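You operate a simulated robot arm through the tools that you are given. There is no shell and no other tool.

You are at the controls of a simulated robot arm. One attempt, no reset.

TASK
Put the untested blue lead back in slot 6 of the rack.
Fine: pull the mushroom button out, open both grip knobs, raise the crosshead to its upper collar and switch the tester off; keep the lead whole.

The check looks at the end state, three seconds after you hand in, the way a careful person would. Anything else that was tipped, shoved, dropped, spilled or broken makes it a failure.

THE ROBOT
A 6-joint arm with a two-finger gripper, fixed in place. Base frame: the origin is on the floor under the middle of its stand, x ahead of it, y to its left, z up. Lengths are in mm, angles in rad, forces in N, time in s.
It reaches about 1572 mm from its shoulder. Its first joint turns from -2.897 to 2.897 rad. Payload 2.45 kg.
The tool frame sits at the grasp point between the pads (the TCP): z along the fingers, y along the line on which they close. The tips reach 20 mm beyond it. The gripper opens to 140 mm; its body begins 168 mm behind the TCP.
Orientation is that of the tool frame in the base frame, as a unit quaternion [w, x, y, z]. With the fingers straight down and closing along the base's y, the tool's x points along the base's -x, its y along +y and its z along -z.

THE INTERFACE
- The arm moves only by the tool move_arm. Its argument "plan" is a list that holds one entry, the list of rows, each a list of 7 numbers: the turn, a rotation vector about the tool's x, y, z in units of 4 degrees (1.0 is 4 degrees), then the shift along the tool's x, y, z in units of 50 mm (1.0 is 50 mm), then the opening, from 0 (shut) to 1 (fully open). In form: [[[wx, wy, wz, x, y, z, grip], ...]]. A call has 1 to 20 rows; each row shifts and turns the commanded pose from where the row before left it, along the tool's axes as they then stand. A call with a number of a shift or a turn outside -1 to 1 is refused whole. Each row takes 0.2 s and may step no farther than 50 mm and 0.15 rad from the row before; otherwise, or with a gripper value out of range, the whole call is refused. Where a pose cannot be reached the arm comes as near as it can. A force on the tool above 90 N (or 10 N above the force at the start of the call, whichever is more), or a blocked arm, ends the call early, and 0.2 s more pass. Each finger travels about 45 mm/s and halts on what it meets, pressing with about 28 N; the grip force reading is that of the motor and also rises with nothing between the fingers. The clock runs only during rows and for 0.2 s after the last one: add rows that do not move to give the fingers time. The reply holds the time, the measured pose of the TCP, the force on the tool along the base axes, the opening and the grip force, in the units named above and with some noise, with the torque about the TCP (base axes, N m) and any sound that the robot's microphone picked up.
- Cameras (640 x 400 px; columns grow to the right, rows downward): "scene" is fixed at [221.6, 651.5, 1741.2]; the picture's right is [-0.51, -0.86, 0.00], its down [-0.45, 0.27, -0.85] and it looks along [0.73, -0.43, -0.53] (base axes); focal length 340 px, centre (320, 200). "wrist" rides on the gripper at [78, 11, -209] in the tool frame; the picture's right is [-0.14, 0.99, 0.00], its down [-0.92, -0.13, -0.37] and it looks along [-0.37, -0.05, 0.93] (tool axes); focal length 280 px, centre (320, 200). There is no depth. A picture from a camera that has moved, and an enlarged one, comes with that camera's place and axes in the base frame and with its lens.
- get_image(camera): a new picture of that camera. No time passes.
- close_up(camera, box): a new picture of the part [left, top, right, bottom] of that camera's present view, enlarged. No time passes.
- finish_job(): hands the job in; it is judged then, once.

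Places have to be worked out from the pictures, the camera data and where the tool is seen. Open the gripper and draw the arm clear of the work before you hand the job in, unless the task says otherwise.

The tools are called after "Call:" as name(argument=value, ...) on one line, values as JSON. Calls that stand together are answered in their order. move_arm: Moves the arm, as the interface text tells. Its arguments: {"type":"object","properties":{"plan":{"type":"array"}},"required":["plan"]} The other tools are called the same way: get_image (camera) takes a picture; close_up (camera, box) takes an enlarged picture of a part of a camera's view; finish_job () hands the job in.

At the start:

```text
time: 0.0
tool_pos: [563.0, 63.8, 1484.5]
tcp_rot: [0.0, 0.0, 1.0, 0.0]
wrist_force: [-0.4, 0.7, -0.6]
moment: [-0.03, 0.01, -0.01]
finger_gap: 140.0
gripper_force: 0.1
```

scene: 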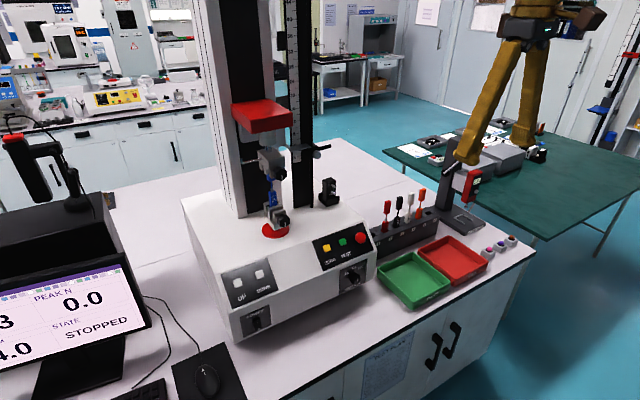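
wrist: 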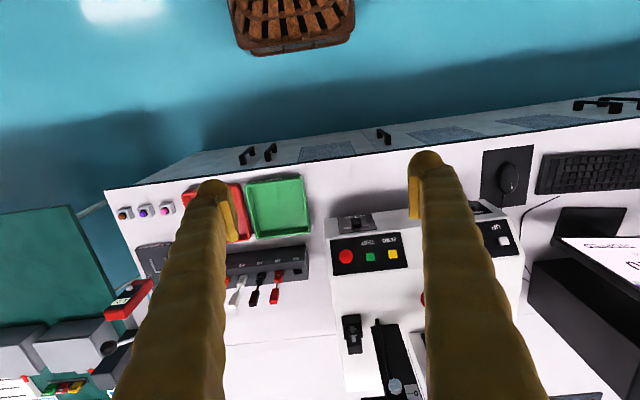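

I'll begin by studying the tester, the rack and the controls with enlarged pictures; nothing moves yet.

Call:
close_up(camera="scene", box=[220, 90, 350, 250])

Call:
close_up(camera="scene", box=[180, 200, 400, 340])

Call:
close_up(camera="scene", box=[360, 180, 530, 300])

Call:
close_up(camera="scene", box=[200, 0, 350, 120])

Call:
close_up(camera="scene", box=[0, 250, 160, 400])

Call:
close_up(camera="wrist", box=[300, 180, 560, 400])

Call:
close_up(camera="wrist", box=[100, 160, 340, 340])

```text
2.50 times, centred on (285, 170) of scene
camera zoom: at [221.6, 651.5, 1741.2], right [-0.51, -0.86, 0.0], down [-0.45, 0.27, -0.85], along [0.73, -0.43, -0.53], focal length 850 px, centre (408, 275)
```

zoom: 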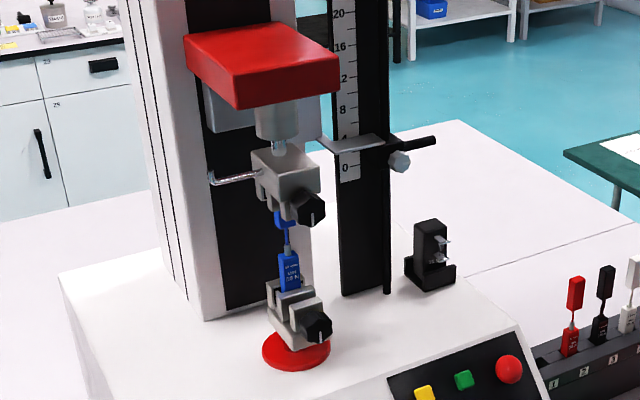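

```text
2.86 times, centred on (290, 270) of scene
camera zoom: at [221.6, 651.5, 1741.2], right [-0.51, -0.86, 0.0], down [-0.45, 0.27, -0.85], along [0.73, -0.43, -0.53], focal length 971 px, centre (406, 0)
```

zoom: 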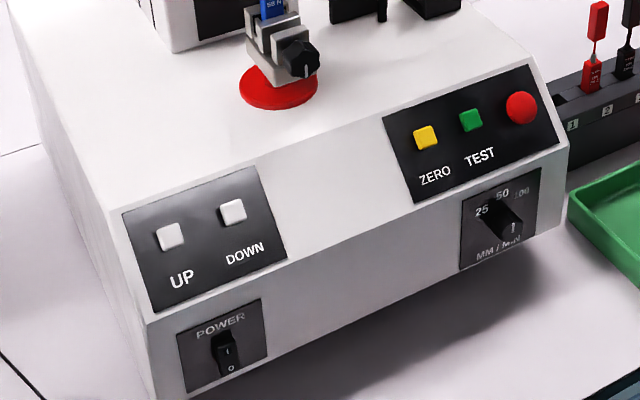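

```text
3.33 times, centred on (445, 240) of scene
camera zoom: at [221.6, 651.5, 1741.2], right [-0.51, -0.86, 0.0], down [-0.45, 0.27, -0.85], along [0.73, -0.43, -0.53], focal length 1133 px, centre (-97, 67)
```

zoom: 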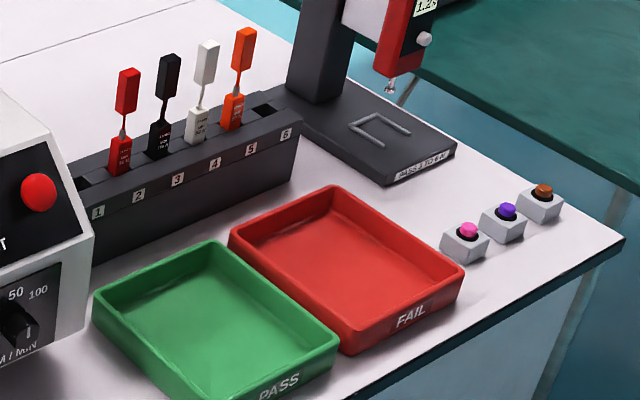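

```text
3.33 times, centred on (275, 60) of scene
camera zoom: at [221.6, 651.5, 1741.2], right [-0.51, -0.86, 0.0], down [-0.45, 0.27, -0.85], along [0.73, -0.43, -0.53], focal length 1133 px, centre (470, 667)
```

zoom: 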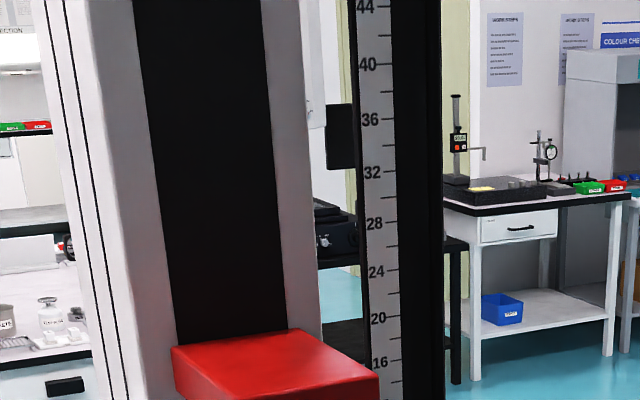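

```text
2.67 times, centred on (80, 325) of scene
camera zoom: at [221.6, 651.5, 1741.2], right [-0.51, -0.86, 0.0], down [-0.45, 0.27, -0.85], along [0.73, -0.43, -0.53], focal length 906 px, centre (960, -133)
```

zoom: 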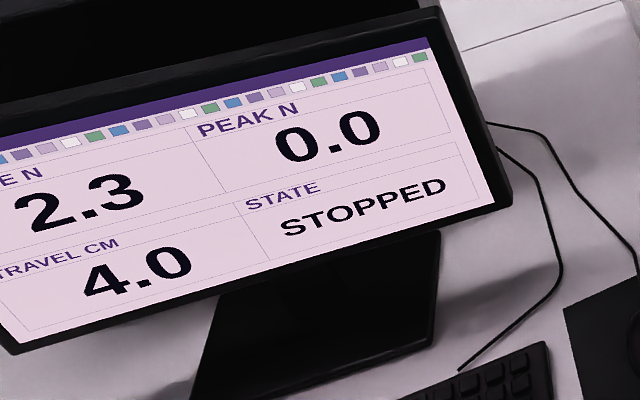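

```text
1.82 times, centred on (430, 290) of wrist
camera zoom: at [484.7, 73.0, 1693.0], right [0.14, 0.99, 0.0], down [0.92, -0.13, 0.37], along [0.37, -0.05, -0.93], focal length 510 px, centre (120, 36)
```

zoom: 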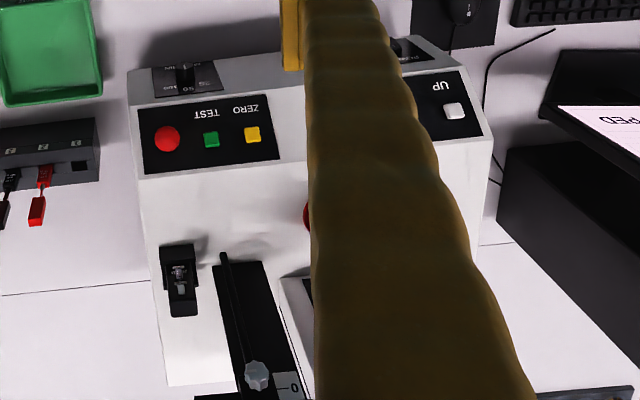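

```text
2.22 times, centred on (220, 250) of wrist
camera zoom: at [484.7, 73.0, 1693.0], right [0.14, 0.99, 0.0], down [0.92, -0.13, 0.37], along [0.37, -0.05, -0.93], focal length 623 px, centre (542, 89)
```

zoom: 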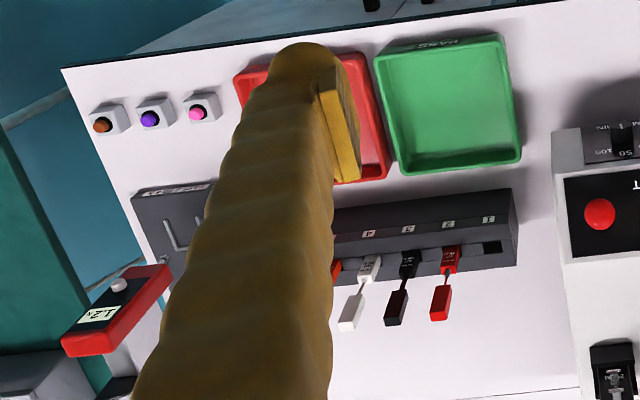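

The red mushroom works out at about (921, 85, 1035), the lead between the grips at roughly (1060, 320), the knobs near x 995, and slot 6 near (1046, -390, 898). I tilt the tool forward in free space to look at the grips from the front.

Call:
move_arm(plan=[[[0, -1, 0, 0, 0, 0, 1], [0, -1, 0, 0, 0, 0, 1], [0, -1, 0, 0, 0, 0, 1], [0, -1, 0, 0, 0, 0, 1], [0, -1, 0, 0, 0, 0, 1], [0, -1, 0, 0, 0, 0, 1], [0, -1, 0, 0, 0, 0, 1], [0, -1, 0, 0, 0, 0, 1], [0, -1, 0, 0, 0, 0, 1], [0, -1, 0, 0, 0, 0, 1], [0, -1, 0, 0, 0, 0, 1], [0, -1, 0, 0, 0, 0, 1]]])

Call:
get_image(camera="wrist")

Call:
get_image(camera="scene")

```text
time: 2.6
tool_pos: [562.7, 62.2, 1484.1]
tcp_rot: [0.408, 0.0, 0.913, 0.0]
wrist_force: [-0.1, -0.5, 0.1]
moment: [-0.02, 0.03, -0.03]
finger_gap: 140.2
gripper_force: 0.1
```

```text
taken
camera wrist: at [355.4, 73.1, 1565.7], right [0.09, 0.99, 0.1], down [0.34, -0.13, 0.93], along [0.94, -0.05, -0.35], focal length 280 px, centre (320, 200)
```

wrist: 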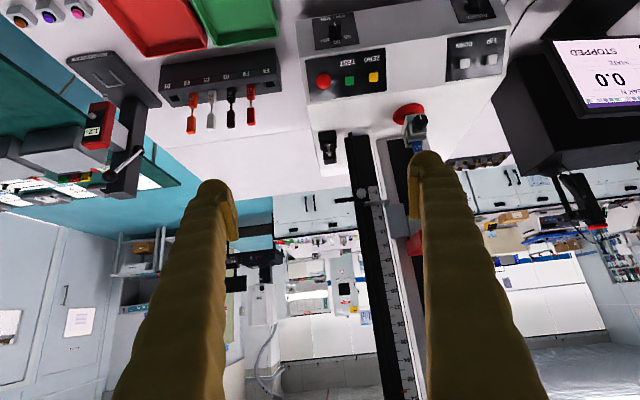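

```text
taken
```

scene: 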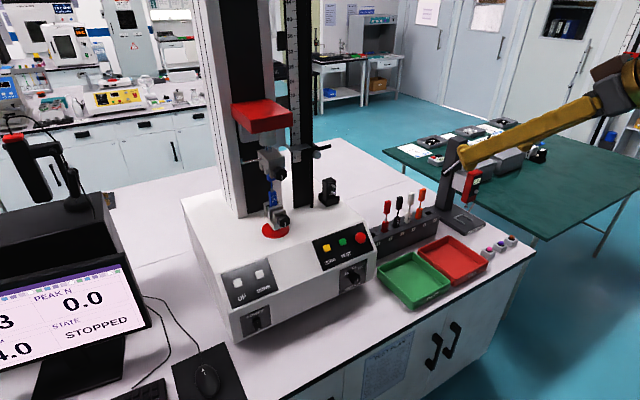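

The view came out upside down but clear of the grips only partly; I shift left (+y) and lower so that the grips show between the fingers.

Call:
move_arm(plan=[[[0, 0, 0, 0.39, 0.69, 0.35, 1], [0, 0, 0, 0.39, 0.69, 0.35, 1], [0, 0, 0, 0.39, 0.69, 0.35, 1], [0, 0, 0, 0.39, 0.69, 0.35, 1], [0, 0, 0, 0.39, 0.69, 0.35, 1], [0, 0, 0, 0.39, 0.69, 0.35, 1], [0, 0, 0, 0.39, 0.69, 0.35, 1], [0, -1, 0, 0, 0, 0, 1], [0, -1, 0, 0, 0, 0, 1], [0, -1, 0, 0, 0, 0, 1], [0, -1, 0, 0, 0, 0, 1], [0, 0, 0, 0, 0, 0, 1]]])

Call:
get_image(camera="wrist")

Call:
get_image(camera="scene")

```text
time: 5.2
tool_pos: [562.9, 303.9, 1302.4]
tcp_rot: [0.53, 0.0, 0.848, 0.0]
wrist_force: [-0.4, -0.3, -0.3]
moment: [-0.02, 0.0, -0.01]
finger_gap: 140.1
gripper_force: 0.1
```

```text
taken
camera wrist: at [341.2, 314.4, 1322.3], right [0.06, 0.99, 0.12], down [0.07, -0.13, 0.99], along [1.0, -0.05, -0.08], focal length 280 px, centre (320, 200)
```

wrist: 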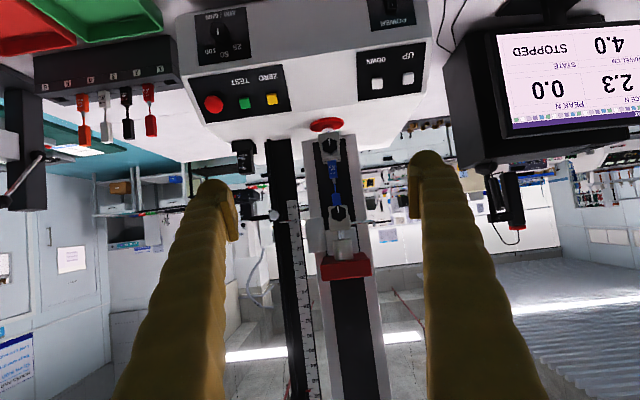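

```text
taken
```

scene: 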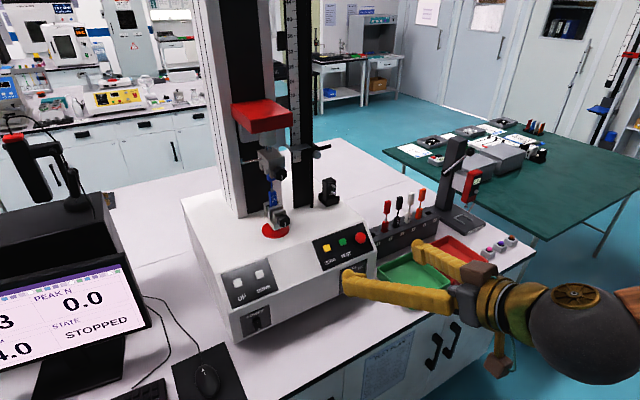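

The grips now show between the fingers. I zoom in on them and on the controls and the scale rod.

Call:
close_up(camera="wrist", box=[280, 110, 400, 290])

Call:
close_up(camera="wrist", box=[180, 0, 440, 150])

Call:
close_up(camera="wrist", box=[230, 190, 400, 400])

Call:
close_up(camera="scene", box=[240, 130, 310, 245])

```text
2.22 times, centred on (340, 200) of wrist
camera zoom: at [341.2, 314.4, 1322.3], right [0.06, 0.99, 0.12], down [0.07, -0.13, 0.99], along [1.0, -0.05, -0.08], focal length 623 px, centre (276, 200)
```

zoom: 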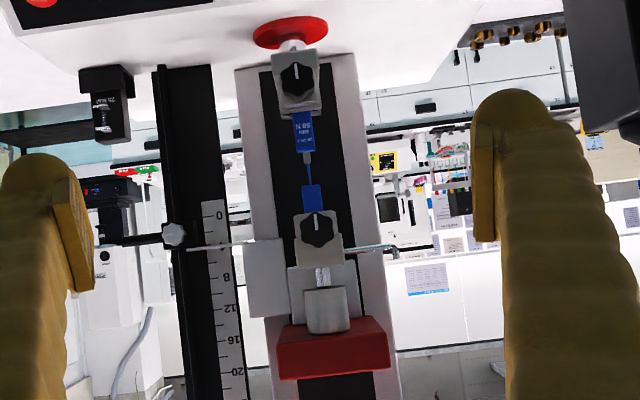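

```text
2.46 times, centred on (310, 75) of wrist
camera zoom: at [341.2, 314.4, 1322.3], right [0.06, 0.99, 0.12], down [0.07, -0.13, 0.99], along [1.0, -0.05, -0.08], focal length 690 px, centre (345, 508)
```

zoom: 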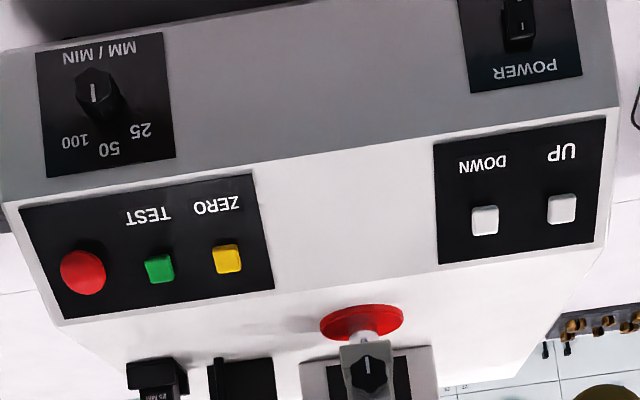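

```text
1.90 times, centred on (315, 295) of wrist
camera zoom: at [341.2, 314.4, 1322.3], right [0.06, 0.99, 0.12], down [0.07, -0.13, 0.99], along [1.0, -0.05, -0.08], focal length 534 px, centre (330, 19)
```

zoom: 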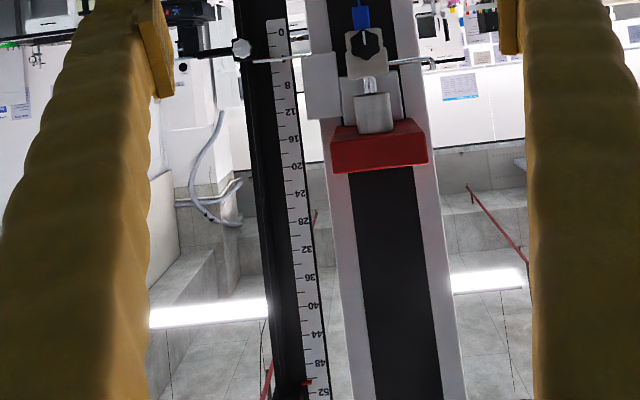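

```text
3.48 times, centred on (275, 188) of scene
camera zoom: at [221.6, 651.5, 1741.2], right [-0.51, -0.86, 0.0], down [-0.45, 0.27, -0.85], along [0.73, -0.43, -0.53], focal length 1182 px, centre (476, 244)
```

zoom: 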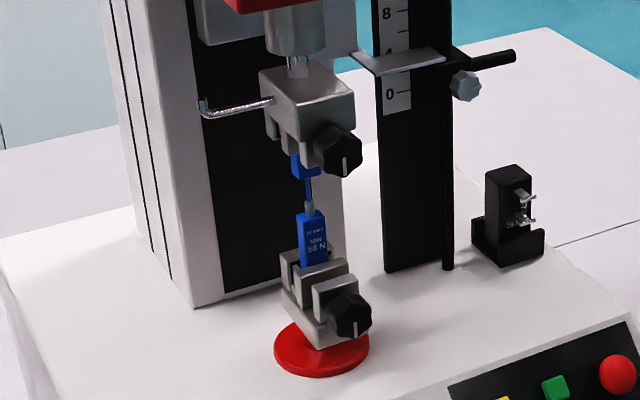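

Both knobs face me at about (1003, 319, 1145) and (998, 319, 1311), and the marks on both point down. I check finger thickness, the knob marks and the other tester details more closely before going near anything.

Call:
close_up(camera="scene", box=[320, 220, 480, 330])

Call:
close_up(camera="wrist", box=[305, 115, 365, 180])

Call:
close_up(camera="wrist", box=[300, 175, 380, 245])

Call:
close_up(camera="wrist", box=[220, 130, 320, 240])

Call:
close_up(camera="scene", box=[225, 290, 285, 340])

```text
3.64 times, centred on (400, 275) of scene
camera zoom: at [221.6, 651.5, 1741.2], right [-0.51, -0.86, 0.0], down [-0.45, 0.27, -0.85], along [0.73, -0.43, -0.53], focal length 1236 px, centre (29, -73)
```

zoom: 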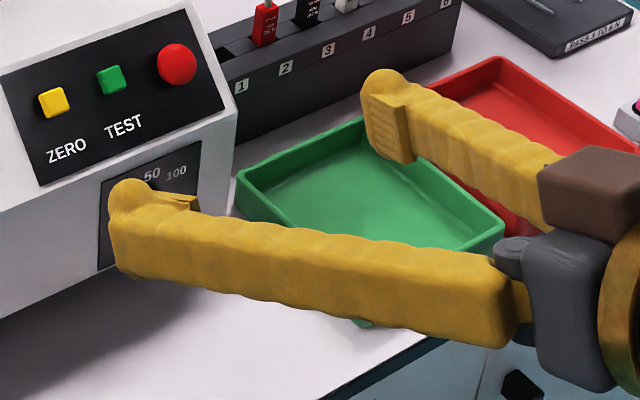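

```text
6.15 times, centred on (335, 148) of wrist
camera zoom: at [341.2, 314.4, 1322.3], right [0.06, 0.99, 0.12], down [0.07, -0.13, 0.99], along [1.0, -0.05, -0.08], focal length 1726 px, centre (228, 523)
```

zoom: 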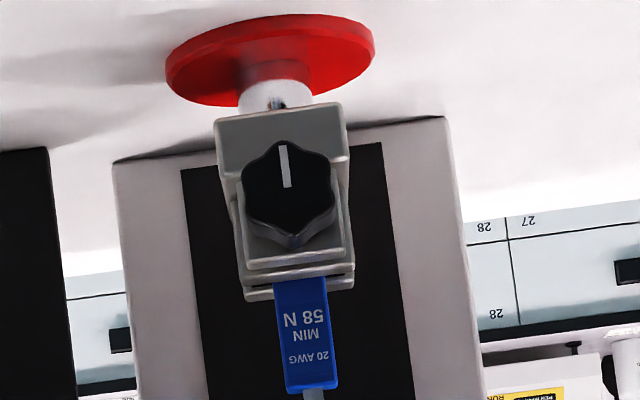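

```text
5.71 times, centred on (340, 210) of wrist
camera zoom: at [341.2, 314.4, 1322.3], right [0.06, 0.99, 0.12], down [0.07, -0.13, 0.99], along [1.0, -0.05, -0.08], focal length 1602 px, centre (206, 143)
```

zoom: 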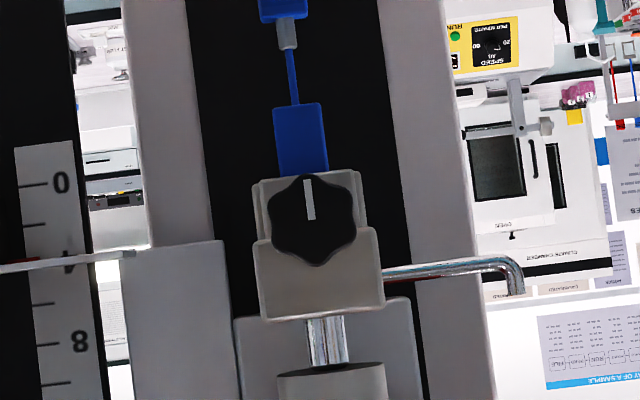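

```text
3.64 times, centred on (270, 185) of wrist
camera zoom: at [341.2, 314.4, 1322.3], right [0.06, 0.99, 0.12], down [0.07, -0.13, 0.99], along [1.0, -0.05, -0.08], focal length 1020 px, centre (502, 254)
```

zoom: 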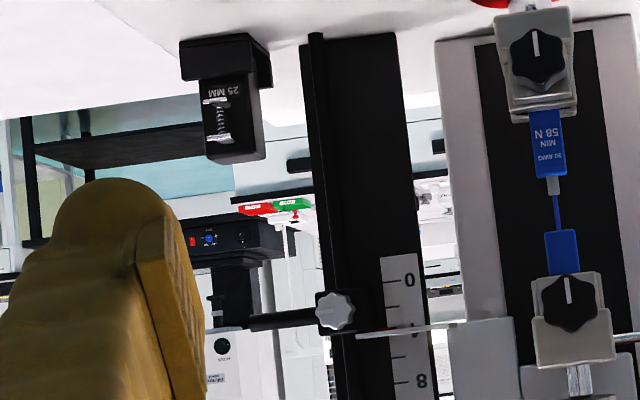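

```text
8.00 times, centred on (255, 315) of scene
camera zoom: at [221.6, 651.5, 1741.2], right [-0.51, -0.86, 0.0], down [-0.45, 0.27, -0.85], along [0.73, -0.43, -0.53], focal length 2719 px, centre (840, -720)
```

zoom: 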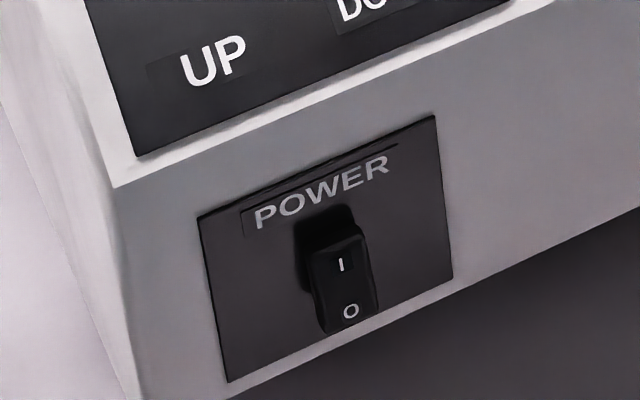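

The spaces beside the mushroom are too tight for the thick fingers along y, so I'll grip it with the fingers above and below. I bring the tool to the panel's slope (about 57°) and roll it 90° in free space.

Call:
move_arm(plan=[[[0, 1, 0, 0, 0, 0, 1], [0, 0.75, 0, 0, 0, 0, 1], [0, 0, 1, 0, 0, 0, 1], [0, 0, 1, 0, 0, 0, 1], [0, 0, 1, 0, 0, 0, 1], [0, 0, 1, 0, 0, 0, 1], [0, 0, 1, 0, 0, 0, 1], [0, 0, 1, 0, 0, 0, 1], [0, 0, 1, 0, 0, 0, 1], [0, 0, 1, 0, 0, 0, 1], [0, 0, 1, 0, 0, 0, 1], [0, 0, 1, 0, 0, 0, 1], [0, 0, 1, 0, 0, 0, 1], [0, 0, 1, 0, 0, 0, 1], [0, 0, 1, 0, 0, 0, 1], [0, 0, 1, 0, 0, 0, 1], [0, 0, 1, 0, 0, 0, 1], [0, 0, 1, 0, 0, 0, 1], [0, 0, 1, 0, 0, 0, 1], [0, 0, 1, 0, 0, 0, 1]]])

Call:
move_arm(plan=[[[0, 0, 1, 0, 0, 0, 1], [0, 0, 1, 0, 0, 0, 1], [0, 0, 1, 0, 0, 0, 1], [0, 0, 1, 0, 0, 0, 1], [0, 0, 0.5, 0, 0, 0, 1], [0, 0, 0, 0, 0, 0, 1]]])

Call:
get_image(camera="wrist")

Call:
get_image(camera="scene")

```text
time: 9.4
tool_pos: [562.3, 303.3, 1301.7]
tcp_rot: [0.386, 0.517, 0.71, 0.28]
wrist_force: [-0.2, 0.1, 0.2]
moment: [-0.02, 0.01, -0.01]
finger_gap: 139.7
gripper_force: 0.0
```

```text
time: 10.8
tool_pos: [566.3, 295.3, 1313.4]
tcp_rot: [0.334, 0.621, 0.625, 0.334]
wrist_force: [-0.5, 0.4, 0.0]
moment: [0.0, 0.01, -0.01]
finger_gap: 140.3
gripper_force: 0.0
out of reach, approached as far as the arm can: row 4, 5
```

```text
taken
camera wrist: at [398.5, 373.7, 1438.1], right [0.55, -0.13, 0.83], down [-0.37, -0.92, 0.1], along [0.75, -0.36, -0.56], focal length 280 px, centre (320, 200)
```

wrist: 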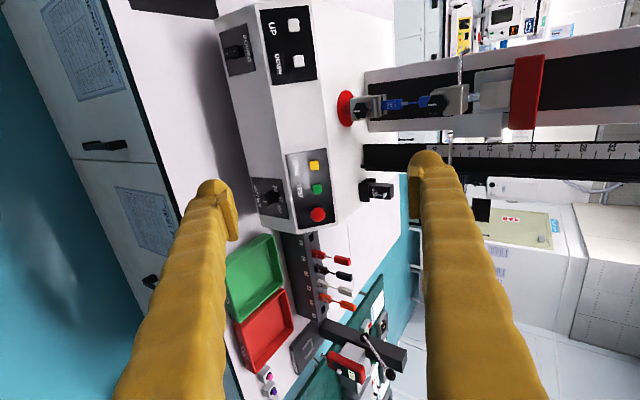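

```text
taken
```

scene: 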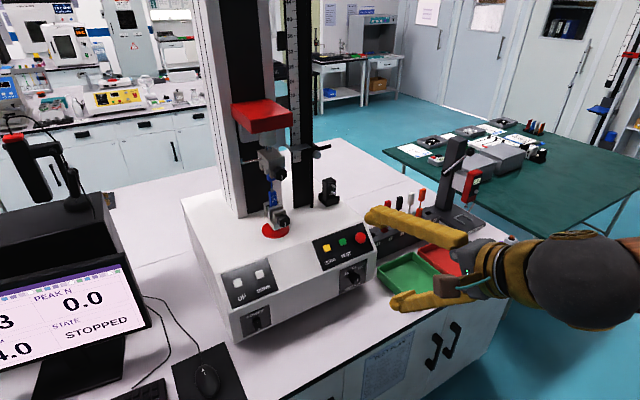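

The roll reached the wanted orientation (closing direction up and down the panel slope), only the position was nudged a little. I now move to a point about 100 mm off the mushroom along the panel normal.

Call:
move_arm(plan=[[[0, 0, 0, -0.426, -0.06, 0.697, 1], [0, 0, 0, -0.426, -0.06, 0.697, 1], [0, 0, 0, -0.426, -0.06, 0.697, 1], [0, 0, 0, -0.426, -0.06, 0.697, 1], [0, 0, 0, -0.426, -0.06, 0.697, 1], [0, 0, 0, -0.426, -0.06, 0.697, 1], [0, 0, 0, -0.426, -0.06, 0.697, 1], [0, 0, 0, -0.426, -0.06, 0.697, 0.8], [0, 0, 0, -0.426, -0.06, 0.697, 0.6], [0, 0, 0, -0.426, -0.06, 0.697, 0.5], [0, 0, 0, 0, 0, 0, 0.5]]])

Call:
get_image(camera="wrist")

Call:
get_image(camera="scene")

```text
time: 13.2
tool_pos: [852.6, 59.9, 1191.1]
tcp_rot: [0.331, 0.623, 0.626, 0.332]
wrist_force: [-0.1, 0.0, -0.7]
moment: [-0.02, 0.01, -0.04]
finger_gap: 69.8
gripper_force: 0.1
out of reach, approached as far as the arm can: row 2, 3, 4, 5, 6, 7, 8, 9, 10
```

```text
taken
camera wrist: at [685.6, 136.8, 1316.9], right [0.56, -0.14, 0.82], down [-0.37, -0.92, 0.1], along [0.74, -0.36, -0.56], focal length 280 px, centre (320, 200)
```

wrist: 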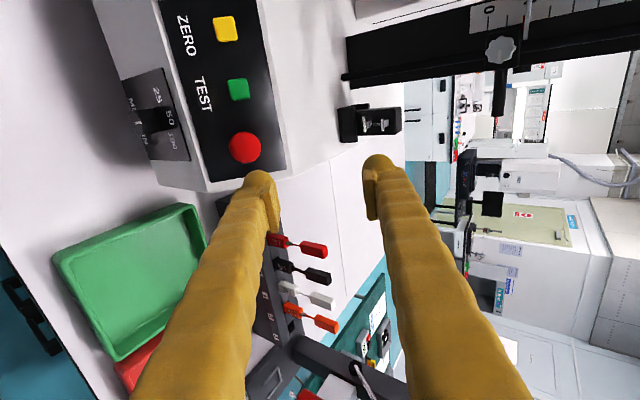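

```text
taken
```

scene: 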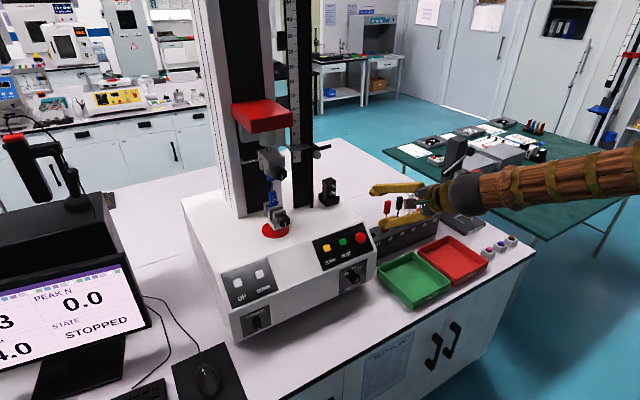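

The pose is off because the roll to this side runs into a joint limit (I'm at z 1191 rather than 1095). I back off and roll the other way, to −90°, which gives the same finger line.

Call:
move_arm(plan=[[[0, 0, 0, 0, 0, -1, 0.5], [0, 0, 0, 0, 0, -1, 0.5], [0, 0, 0, 0, 0, -1, 0.5], [0, 0, -1, 0, 0, 0, 0.5], [0, 0, -1, 0, 0, 0, 0.5], [0, 0, -1, 0, 0, 0, 0.5], [0, 0, -1, 0, 0, 0, 0.5], [0, 0, -1, 0, 0, 0, 0.5], [0, 0, -1, 0, 0, 0, 0.5], [0, 0, -1, 0, 0, 0, 0.5], [0, 0, -1, 0, 0, 0, 0.5], [0, 0, -1, 0, 0, 0, 0.5], [0, 0, -1, 0, 0, 0, 0.5], [0, 0, -1, 0, 0, 0, 0.5], [0, 0, -1, 0, 0, 0, 0.5], [0, 0, -1, 0, 0, 0, 0.5], [0, 0, -1, 0, 0, 0, 0.5], [0, 0, -1, 0, 0, 0, 0.5], [0, 0, -1, 0, 0, 0, 0.5], [0, 0, -1, 0, 0, 0, 0.5]]])

Call:
move_arm(plan=[[[0, 0, -1, 0, 0, 0, 0.5], [0, 0, -1, 0, 0, 0, 0.5], [0, 0, -1, 0, 0, 0, 0.5], [0, 0, -1, 0, 0, 0, 0.5], [0, 0, -1, 0, 0, 0, 0.5], [0, 0, -1, 0, 0, 0, 0.5], [0, 0, -1, 0, 0, 0, 0.5], [0, 0, -1, 0, 0, 0, 0.5], [0, 0, -1, 0, 0, 0, 0.5], [0, 0, -1, 0, 0, 0, 0.5], [0, 0, -1, 0, 0, 0, 0.5], [0, 0, -1, 0, 0, 0, 0.5], [0, 0, -1, 0, 0, 0, 0.5], [0, 0, -1, 0, 0, 0, 0.5], [0, 0, -1, 0, 0, 0, 0.5], [0, 0, -1, 0, 0, 0, 0.5], [0, 0, -1, 0, 0, 0, 0.5], [0, 0, -1, 0, 0, 0, 0.5], [0, 0, -1, 0, 0, 0, 0.5], [0, 0, -1, 0, 0, 0, 0.5]]])

Call:
move_arm(plan=[[[0, 0, -1, 0, 0, 0, 0.5], [0, 0, -1, 0, 0, 0, 0.5], [0, 0, -1, 0, 0, 0, 0.5], [0, 0, -1, 0, 0, 0, 0.5], [0, 0, -1, 0, 0, 0, 0.5], [0, 0, -1, 0, 0, 0, 0.5], [0, 0, -1, 0, 0, 0, 0.5], [0, 0, -1, 0, 0, 0, 0.5], [0, 0, 0, 0, 0, 0, 0.5]]])

Call:
get_image(camera="wrist")

Call:
get_image(camera="scene")

```text
time: 17.4
tool_pos: [725.2, 60.6, 1274.2]
tcp_rot: [0.468, 0.167, 0.863, 0.092]
wrist_force: [0.5, 0.3, -0.2]
moment: [0.04, -0.03, -0.02]
finger_gap: 70.3
gripper_force: 0.0
```

```text
time: 21.6
tool_pos: [726.4, 60.0, 1273.1]
tcp_rot: [0.417, -0.427, 0.768, -0.232]
wrist_force: [0.4, -0.8, -0.5]
moment: [0.03, 0.0, -0.01]
finger_gap: 69.8
gripper_force: 0.0
```

```text
time: 23.6
tool_pos: [725.4, 60.5, 1273.0]
tcp_rot: [-0.337, 0.621, -0.621, 0.338]
wrist_force: [-0.7, 0.1, -0.8]
moment: [0.03, -0.03, 0.03]
finger_gap: 70.1
gripper_force: 0.1
```

```text
taken
camera wrist: at [544.6, -18.4, 1377.8], right [-0.54, 0.14, -0.83], down [-0.24, 0.92, 0.31], along [0.81, 0.37, -0.46], focal length 280 px, centre (320, 200)
```

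wrist: 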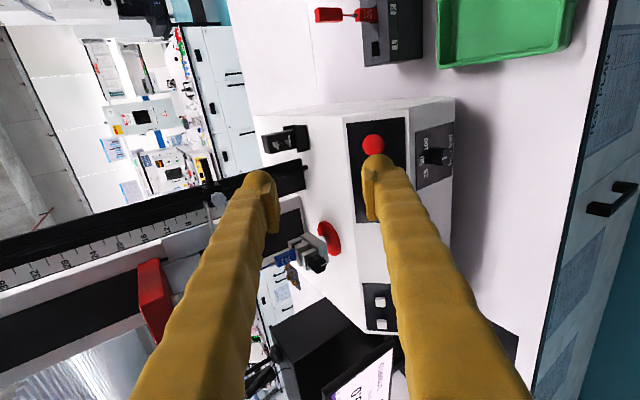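

```text
taken
```

scene: 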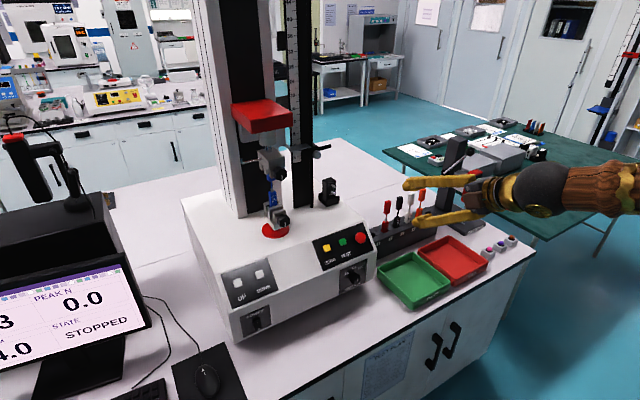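

The −90° roll is reached cleanly. I zoom in on the mushroom from here to refine its place.

Call:
close_up(camera="wrist", box=[330, 90, 470, 200])

Call:
close_up(camera="scene", box=[310, 215, 390, 275])

Call:
close_up(camera="wrist", box=[240, 90, 460, 360])

```text
3.64 times, centred on (400, 145) of wrist
camera zoom: at [544.6, -18.4, 1377.8], right [-0.54, 0.14, -0.83], down [-0.24, 0.92, 0.31], along [0.81, 0.37, -0.46], focal length 1020 px, centre (29, 400)
```

zoom: 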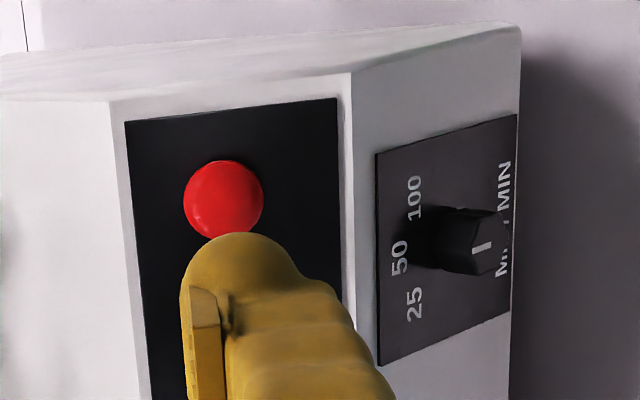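

```text
6.67 times, centred on (350, 245) of scene
camera zoom: at [221.6, 651.5, 1741.2], right [-0.51, -0.86, 0.0], down [-0.45, 0.27, -0.85], along [0.73, -0.43, -0.53], focal length 2266 px, centre (120, -100)
```

zoom: 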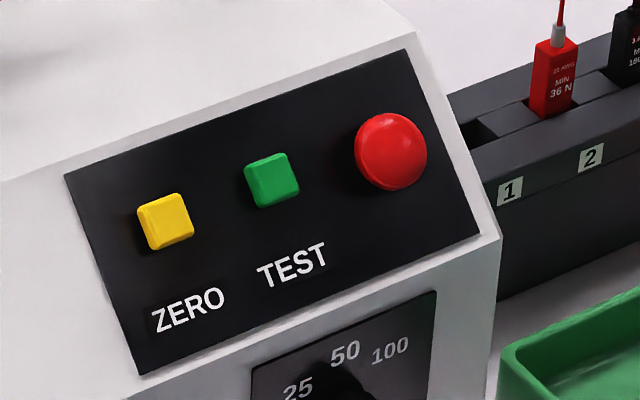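

```text
1.48 times, centred on (350, 225) of wrist
camera zoom: at [544.6, -18.4, 1377.8], right [-0.54, 0.14, -0.83], down [-0.24, 0.92, 0.31], along [0.81, 0.37, -0.46], focal length 415 px, centre (276, 163)
```

zoom: 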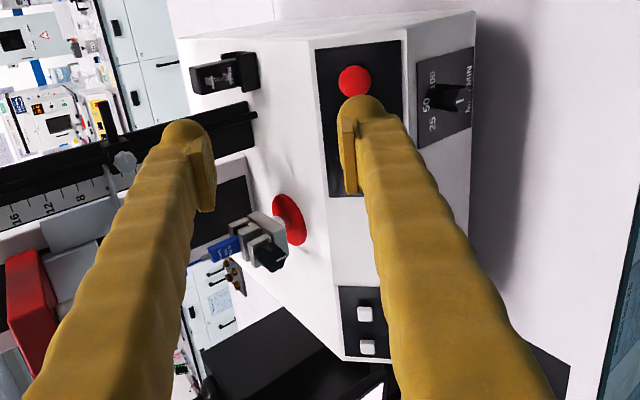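

Refined, the mushroom head sits near (915, 86, 1045), axis in line with the tool. I move to a standoff with TCP about 100 mm from it, then look again.

Call:
move_arm(plan=[[[0, 0, 0, -0.102, 0.355, 0.73, 0.5], [0, 0, 0, -0.102, 0.355, 0.73, 0.5], [0, 0, 0, -0.102, 0.355, 0.73, 0.5], [0, 0, 0, -0.102, 0.355, 0.73, 0.5], [0, 0, 0, -0.102, 0.355, 0.73, 0.5], [0, 0, 0, 0, 0, 0, 0.5]]])

Call:
get_image(camera="wrist")

Call:
close_up(camera="scene", box=[290, 170, 490, 320])

```text
time: 25.0
tool_pos: [830.8, 86.2, 1098.3]
tcp_rot: [-0.337, 0.621, -0.621, 0.337]
wrist_force: [0.0, 0.4, -1.1]
moment: [0.01, -0.02, 0.0]
finger_gap: 70.1
gripper_force: 0.1
```

```text
taken
camera wrist: at [650.1, 6.6, 1203.3], right [-0.54, 0.14, -0.83], down [-0.24, 0.92, 0.31], along [0.81, 0.37, -0.46], focal length 280 px, centre (320, 200)
```

wrist: 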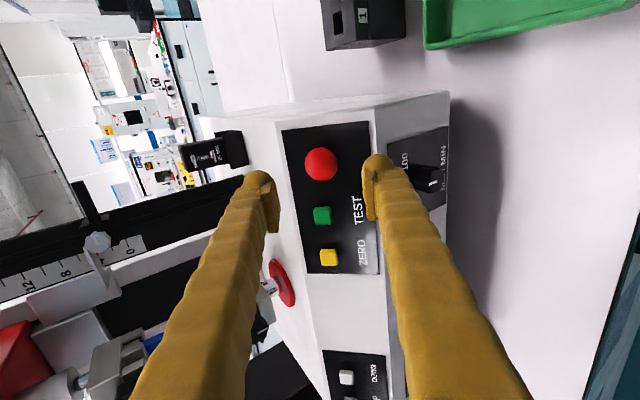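

```text
2.67 times, centred on (390, 245) of scene
camera zoom: at [221.6, 651.5, 1741.2], right [-0.51, -0.86, 0.0], down [-0.45, 0.27, -0.85], along [0.73, -0.43, -0.53], focal length 906 px, centre (133, 80)
```

zoom: 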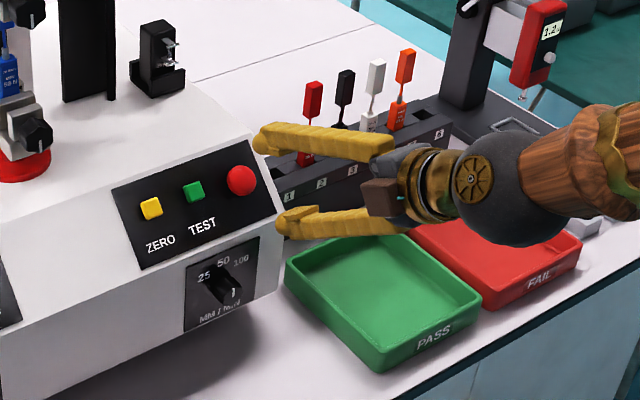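

The mushroom is on the tool axis, about 94 mm ahead. I check the panel's slope with enlarged views of its edges before closing in.

Call:
close_up(camera="wrist", box=[250, 80, 410, 290])

Call:
close_up(camera="scene", box=[310, 200, 390, 280])

```text
1.90 times, centred on (330, 185) of wrist
camera zoom: at [650.1, 6.6, 1203.3], right [-0.54, 0.14, -0.83], down [-0.24, 0.92, 0.31], along [0.81, 0.37, -0.46], focal length 534 px, centre (301, 229)
```

zoom: 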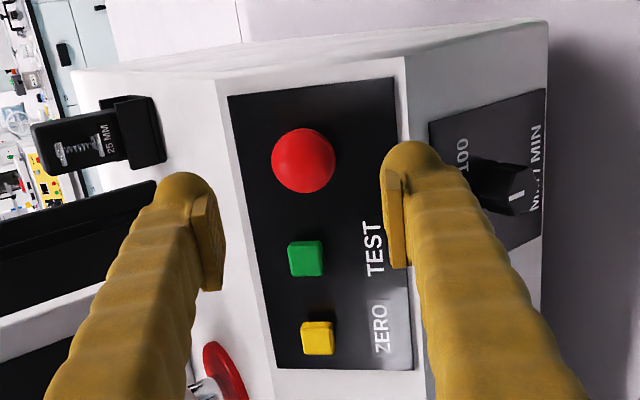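

```text
5.00 times, centred on (350, 240) of scene
camera zoom: at [221.6, 651.5, 1741.2], right [-0.51, -0.86, 0.0], down [-0.45, 0.27, -0.85], along [0.73, -0.43, -0.53], focal length 1700 px, centre (170, 0)
```

zoom: 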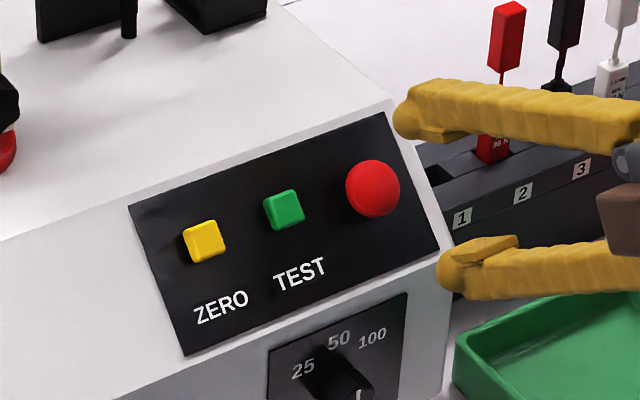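

The panel's slope works out at about 46°, not 57°, so I trim the tilt by about 10.6°, re-centre on the head at about (916, 87, 1046) and go halfway in.

Call:
move_arm(plan=[[[-1, 0, 0, 0, 0, 0, 0.5], [-1, 0, 0, 0, 0, 0, 0.5], [-0.65, 0, 0, 0, 0, 0, 0.5], [0, 0, 0, -0.02, -0.42, 0.4, 0.45], [0, 0, 0, 0, 0, 0.5, 0.45], [0, 0, 0, 0, 0, 0, 0.45]]])

Call:
get_image(camera="wrist")

Call:
close_up(camera="scene", box=[310, 200, 430, 280])

```text
time: 26.4
tool_pos: [878.8, 77.6, 1084.6]
tcp_rot: [0.293, -0.637, 0.644, -0.308]
wrist_force: [-0.4, 0.3, 0.3]
moment: [-0.01, 0.0, 0.0]
finger_gap: 63.1
gripper_force: 0.0
out of reach, approached as far as the arm can: row 2, 3
```

```text
taken
camera wrist: at [710.5, 3.6, 1210.9], right [-0.63, 0.14, -0.77], down [-0.19, 0.93, 0.32], along [0.75, 0.34, -0.56], focal length 280 px, centre (320, 200)
```

wrist: 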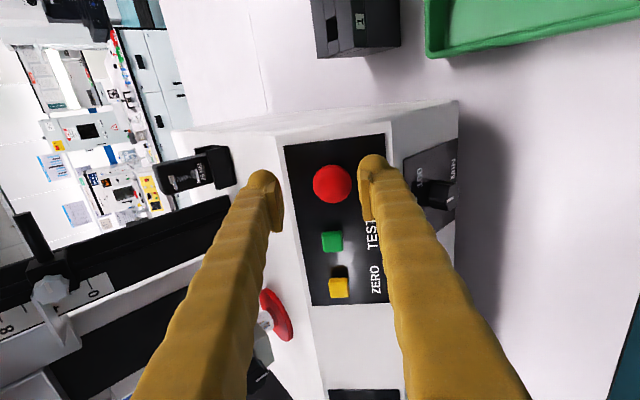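

```text
5.00 times, centred on (370, 240) of scene
camera zoom: at [221.6, 651.5, 1741.2], right [-0.51, -0.86, 0.0], down [-0.45, 0.27, -0.85], along [0.73, -0.43, -0.53], focal length 1700 px, centre (70, 0)
```

zoom: 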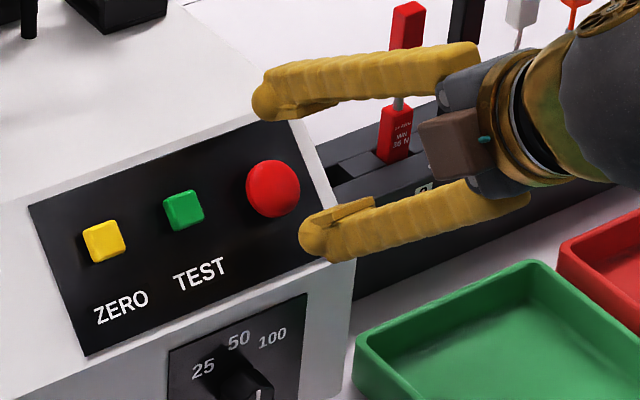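

The wrist nears a singular line below about 53° tilt, so I keep about 53° (a few degrees off the panel normal, which is fine for a grip) and re-centre: 9 mm toward +y and 8 mm down the slope.

Call:
move_arm(plan=[[[0.75, 0, 0, 0, 0, 0, 0.45], [0, 0, 0, -0.19, 0.17, 0, 0.45], [0, 0, 0, 0, 0, 0, 0.45]]])

Call:
get_image(camera="wrist")

Call:
close_up(camera="scene", box=[310, 200, 430, 280])

```text
time: 27.2
tool_pos: [872.8, 86.6, 1079.0]
tcp_rot: [0.311, -0.628, 0.635, -0.325]
wrist_force: [0.1, 0.0, -0.5]
moment: [-0.01, 0.01, 0.02]
finger_gap: 63.0
gripper_force: 0.0
```

```text
taken
camera wrist: at [698.5, 13.1, 1195.4], right [-0.59, 0.14, -0.8], down [-0.2, 0.93, 0.31], along [0.78, 0.34, -0.52], focal length 280 px, centre (320, 200)
```

wrist: 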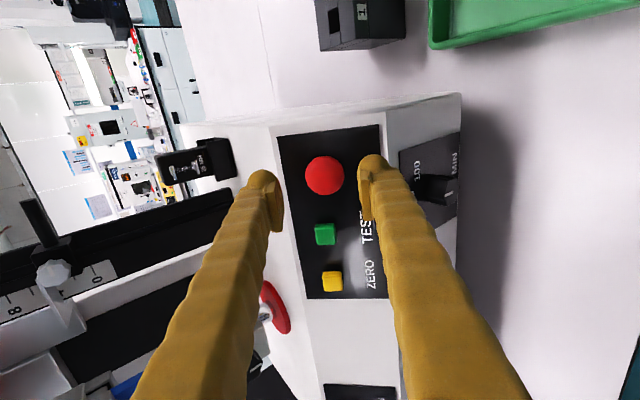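

```text
5.00 times, centred on (370, 240) of scene
camera zoom: at [221.6, 651.5, 1741.2], right [-0.51, -0.86, 0.0], down [-0.45, 0.27, -0.85], along [0.73, -0.43, -0.53], focal length 1700 px, centre (70, 0)
```

zoom: 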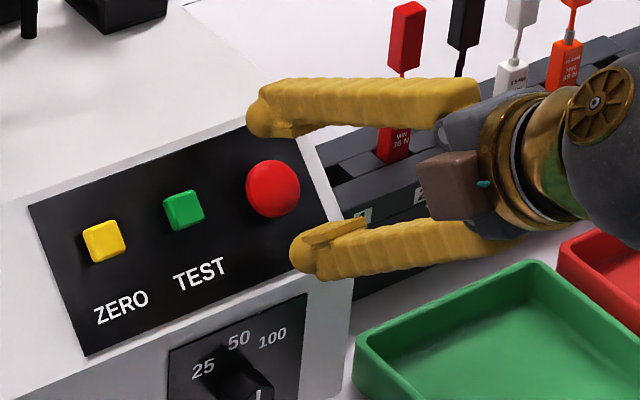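

Head centred within about 4 mm, roughly 52 mm ahead. I advance 30 mm with a 3 mm trim, then look at the fit between the fingers.

Call:
move_arm(plan=[[[0, 0, 0, 0, 0.07, 0.3, 0.45], [0, 0, 0, 0, 0, 0.3, 0.45], [0, 0, 0, 0, 0, 0, 0.45]]])

Call:
close_up(camera="wrist", box=[220, 100, 420, 300])

Call:
close_up(camera="scene", box=[330, 205, 410, 275])

```text
time: 28.0
tool_pos: [895.4, 85.6, 1058.4]
tcp_rot: [0.311, -0.628, 0.635, -0.325]
wrist_force: [0.1, -0.2, 0.5]
moment: [-0.01, 0.01, -0.01]
finger_gap: 63.0
gripper_force: 0.1
```

```text
2.00 times, centred on (320, 200) of wrist
camera zoom: at [720.4, 12.4, 1175.1], right [-0.59, 0.14, -0.8], down [-0.2, 0.93, 0.31], along [0.78, 0.34, -0.52], focal length 561 px, centre (320, 200)
```

zoom: 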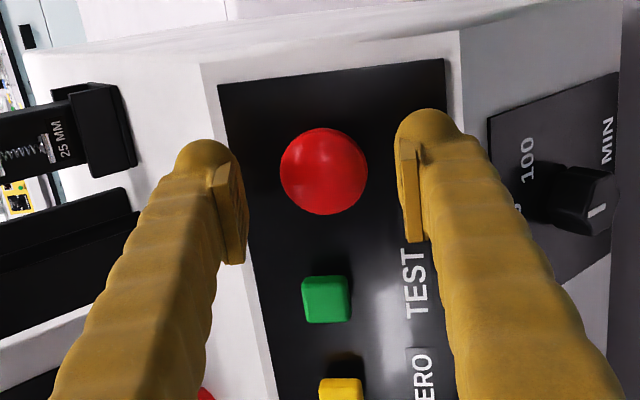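

```text
5.71 times, centred on (370, 240) of scene
camera zoom: at [221.6, 651.5, 1741.2], right [-0.51, -0.86, 0.0], down [-0.45, 0.27, -0.85], along [0.73, -0.43, -0.53], focal length 1942 px, centre (34, -29)
```

zoom: 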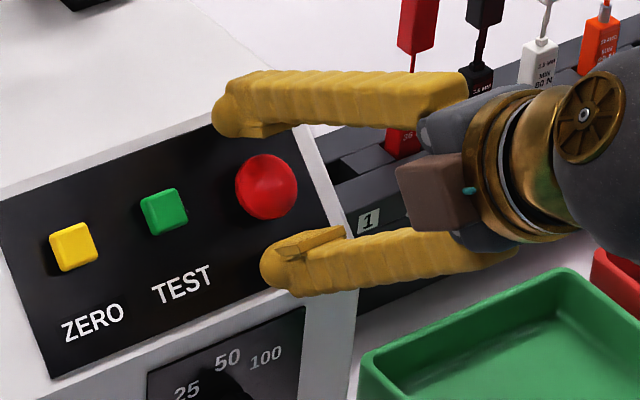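

The head sits centrally between the pads, about level with the tips. I go 10 mm deeper, gently, and then close on it.

Call:
move_arm(plan=[[[0, 0, 0, 0, 0, 0.1, 0.45], [0, 0, 0, 0, 0, 0.1, 0.45], [0, 0, 0, 0, 0, 0, 0.45]]])

Call:
close_up(camera="wrist", box=[240, 110, 400, 270])

Call:
close_up(camera="scene", box=[330, 205, 410, 275])

```text
time: 28.8
tool_pos: [903.0, 84.7, 1053.0]
tcp_rot: [0.31, -0.628, 0.636, -0.325]
wrist_force: [-0.7, -0.2, -0.4]
moment: [-0.01, -0.01, -0.01]
finger_gap: 63.0
gripper_force: 0.1
```

```text
2.50 times, centred on (320, 190) of wrist
camera zoom: at [728.2, 12.2, 1169.2], right [-0.59, 0.14, -0.8], down [-0.2, 0.93, 0.31], along [0.78, 0.34, -0.52], focal length 701 px, centre (320, 225)
```

zoom: 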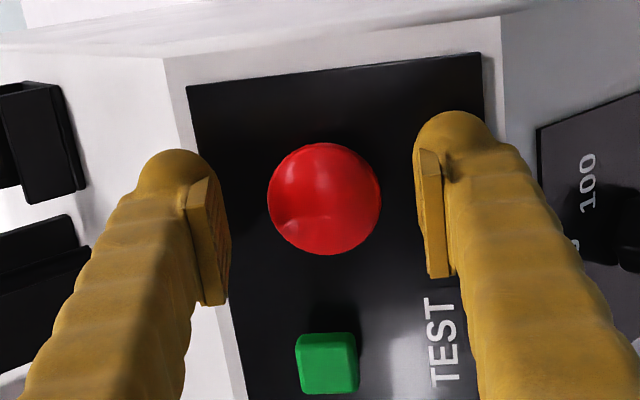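

```text
5.71 times, centred on (370, 240) of scene
camera zoom: at [221.6, 651.5, 1741.2], right [-0.51, -0.86, 0.0], down [-0.45, 0.27, -0.85], along [0.73, -0.43, -0.53], focal length 1942 px, centre (34, -29)
```

zoom: 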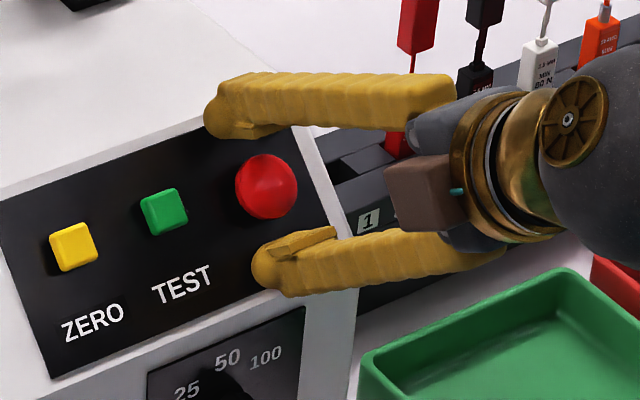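

No contact yet and the head is well between the pads (tips about 13 mm past its centre). I close on it now.

Call:
move_arm(plan=[[[0, 0, 0, 0, 0, 0, 0.3], [0, 0, 0, 0, 0, 0, 0.2], [0, 0, 0, 0, 0, 0, 0.15], [0, 0, 0, 0, 0, 0, 0.15]]])

Call:
close_up(camera="wrist", box=[240, 110, 400, 270])

Call:
close_up(camera="scene", box=[330, 205, 410, 275])

```text
time: 29.8
tool_pos: [901.8, 86.4, 1052.4]
tcp_rot: [0.31, -0.628, 0.635, -0.325]
wrist_force: [-11.7, -2.4, -10.2]
moment: [0.02, -0.44, 0.04]
finger_gap: 35.0
gripper_force: 38.6
```

```text
2.50 times, centred on (320, 190) of wrist
camera zoom: at [727.9, 12.1, 1168.9], right [-0.59, 0.14, -0.8], down [-0.2, 0.93, 0.31], along [0.78, 0.34, -0.52], focal length 701 px, centre (320, 225)
```

zoom: 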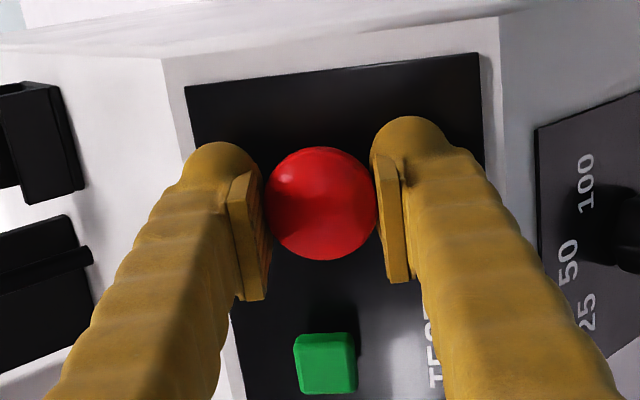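

```text
5.71 times, centred on (370, 240) of scene
camera zoom: at [221.6, 651.5, 1741.2], right [-0.51, -0.86, 0.0], down [-0.45, 0.27, -0.85], along [0.73, -0.43, -0.53], focal length 1942 px, centre (34, -29)
```

zoom: 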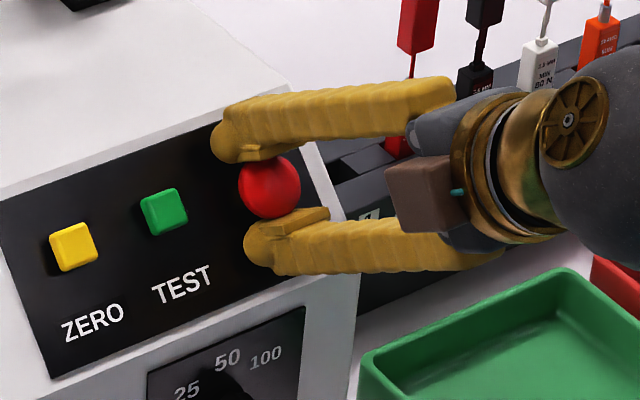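

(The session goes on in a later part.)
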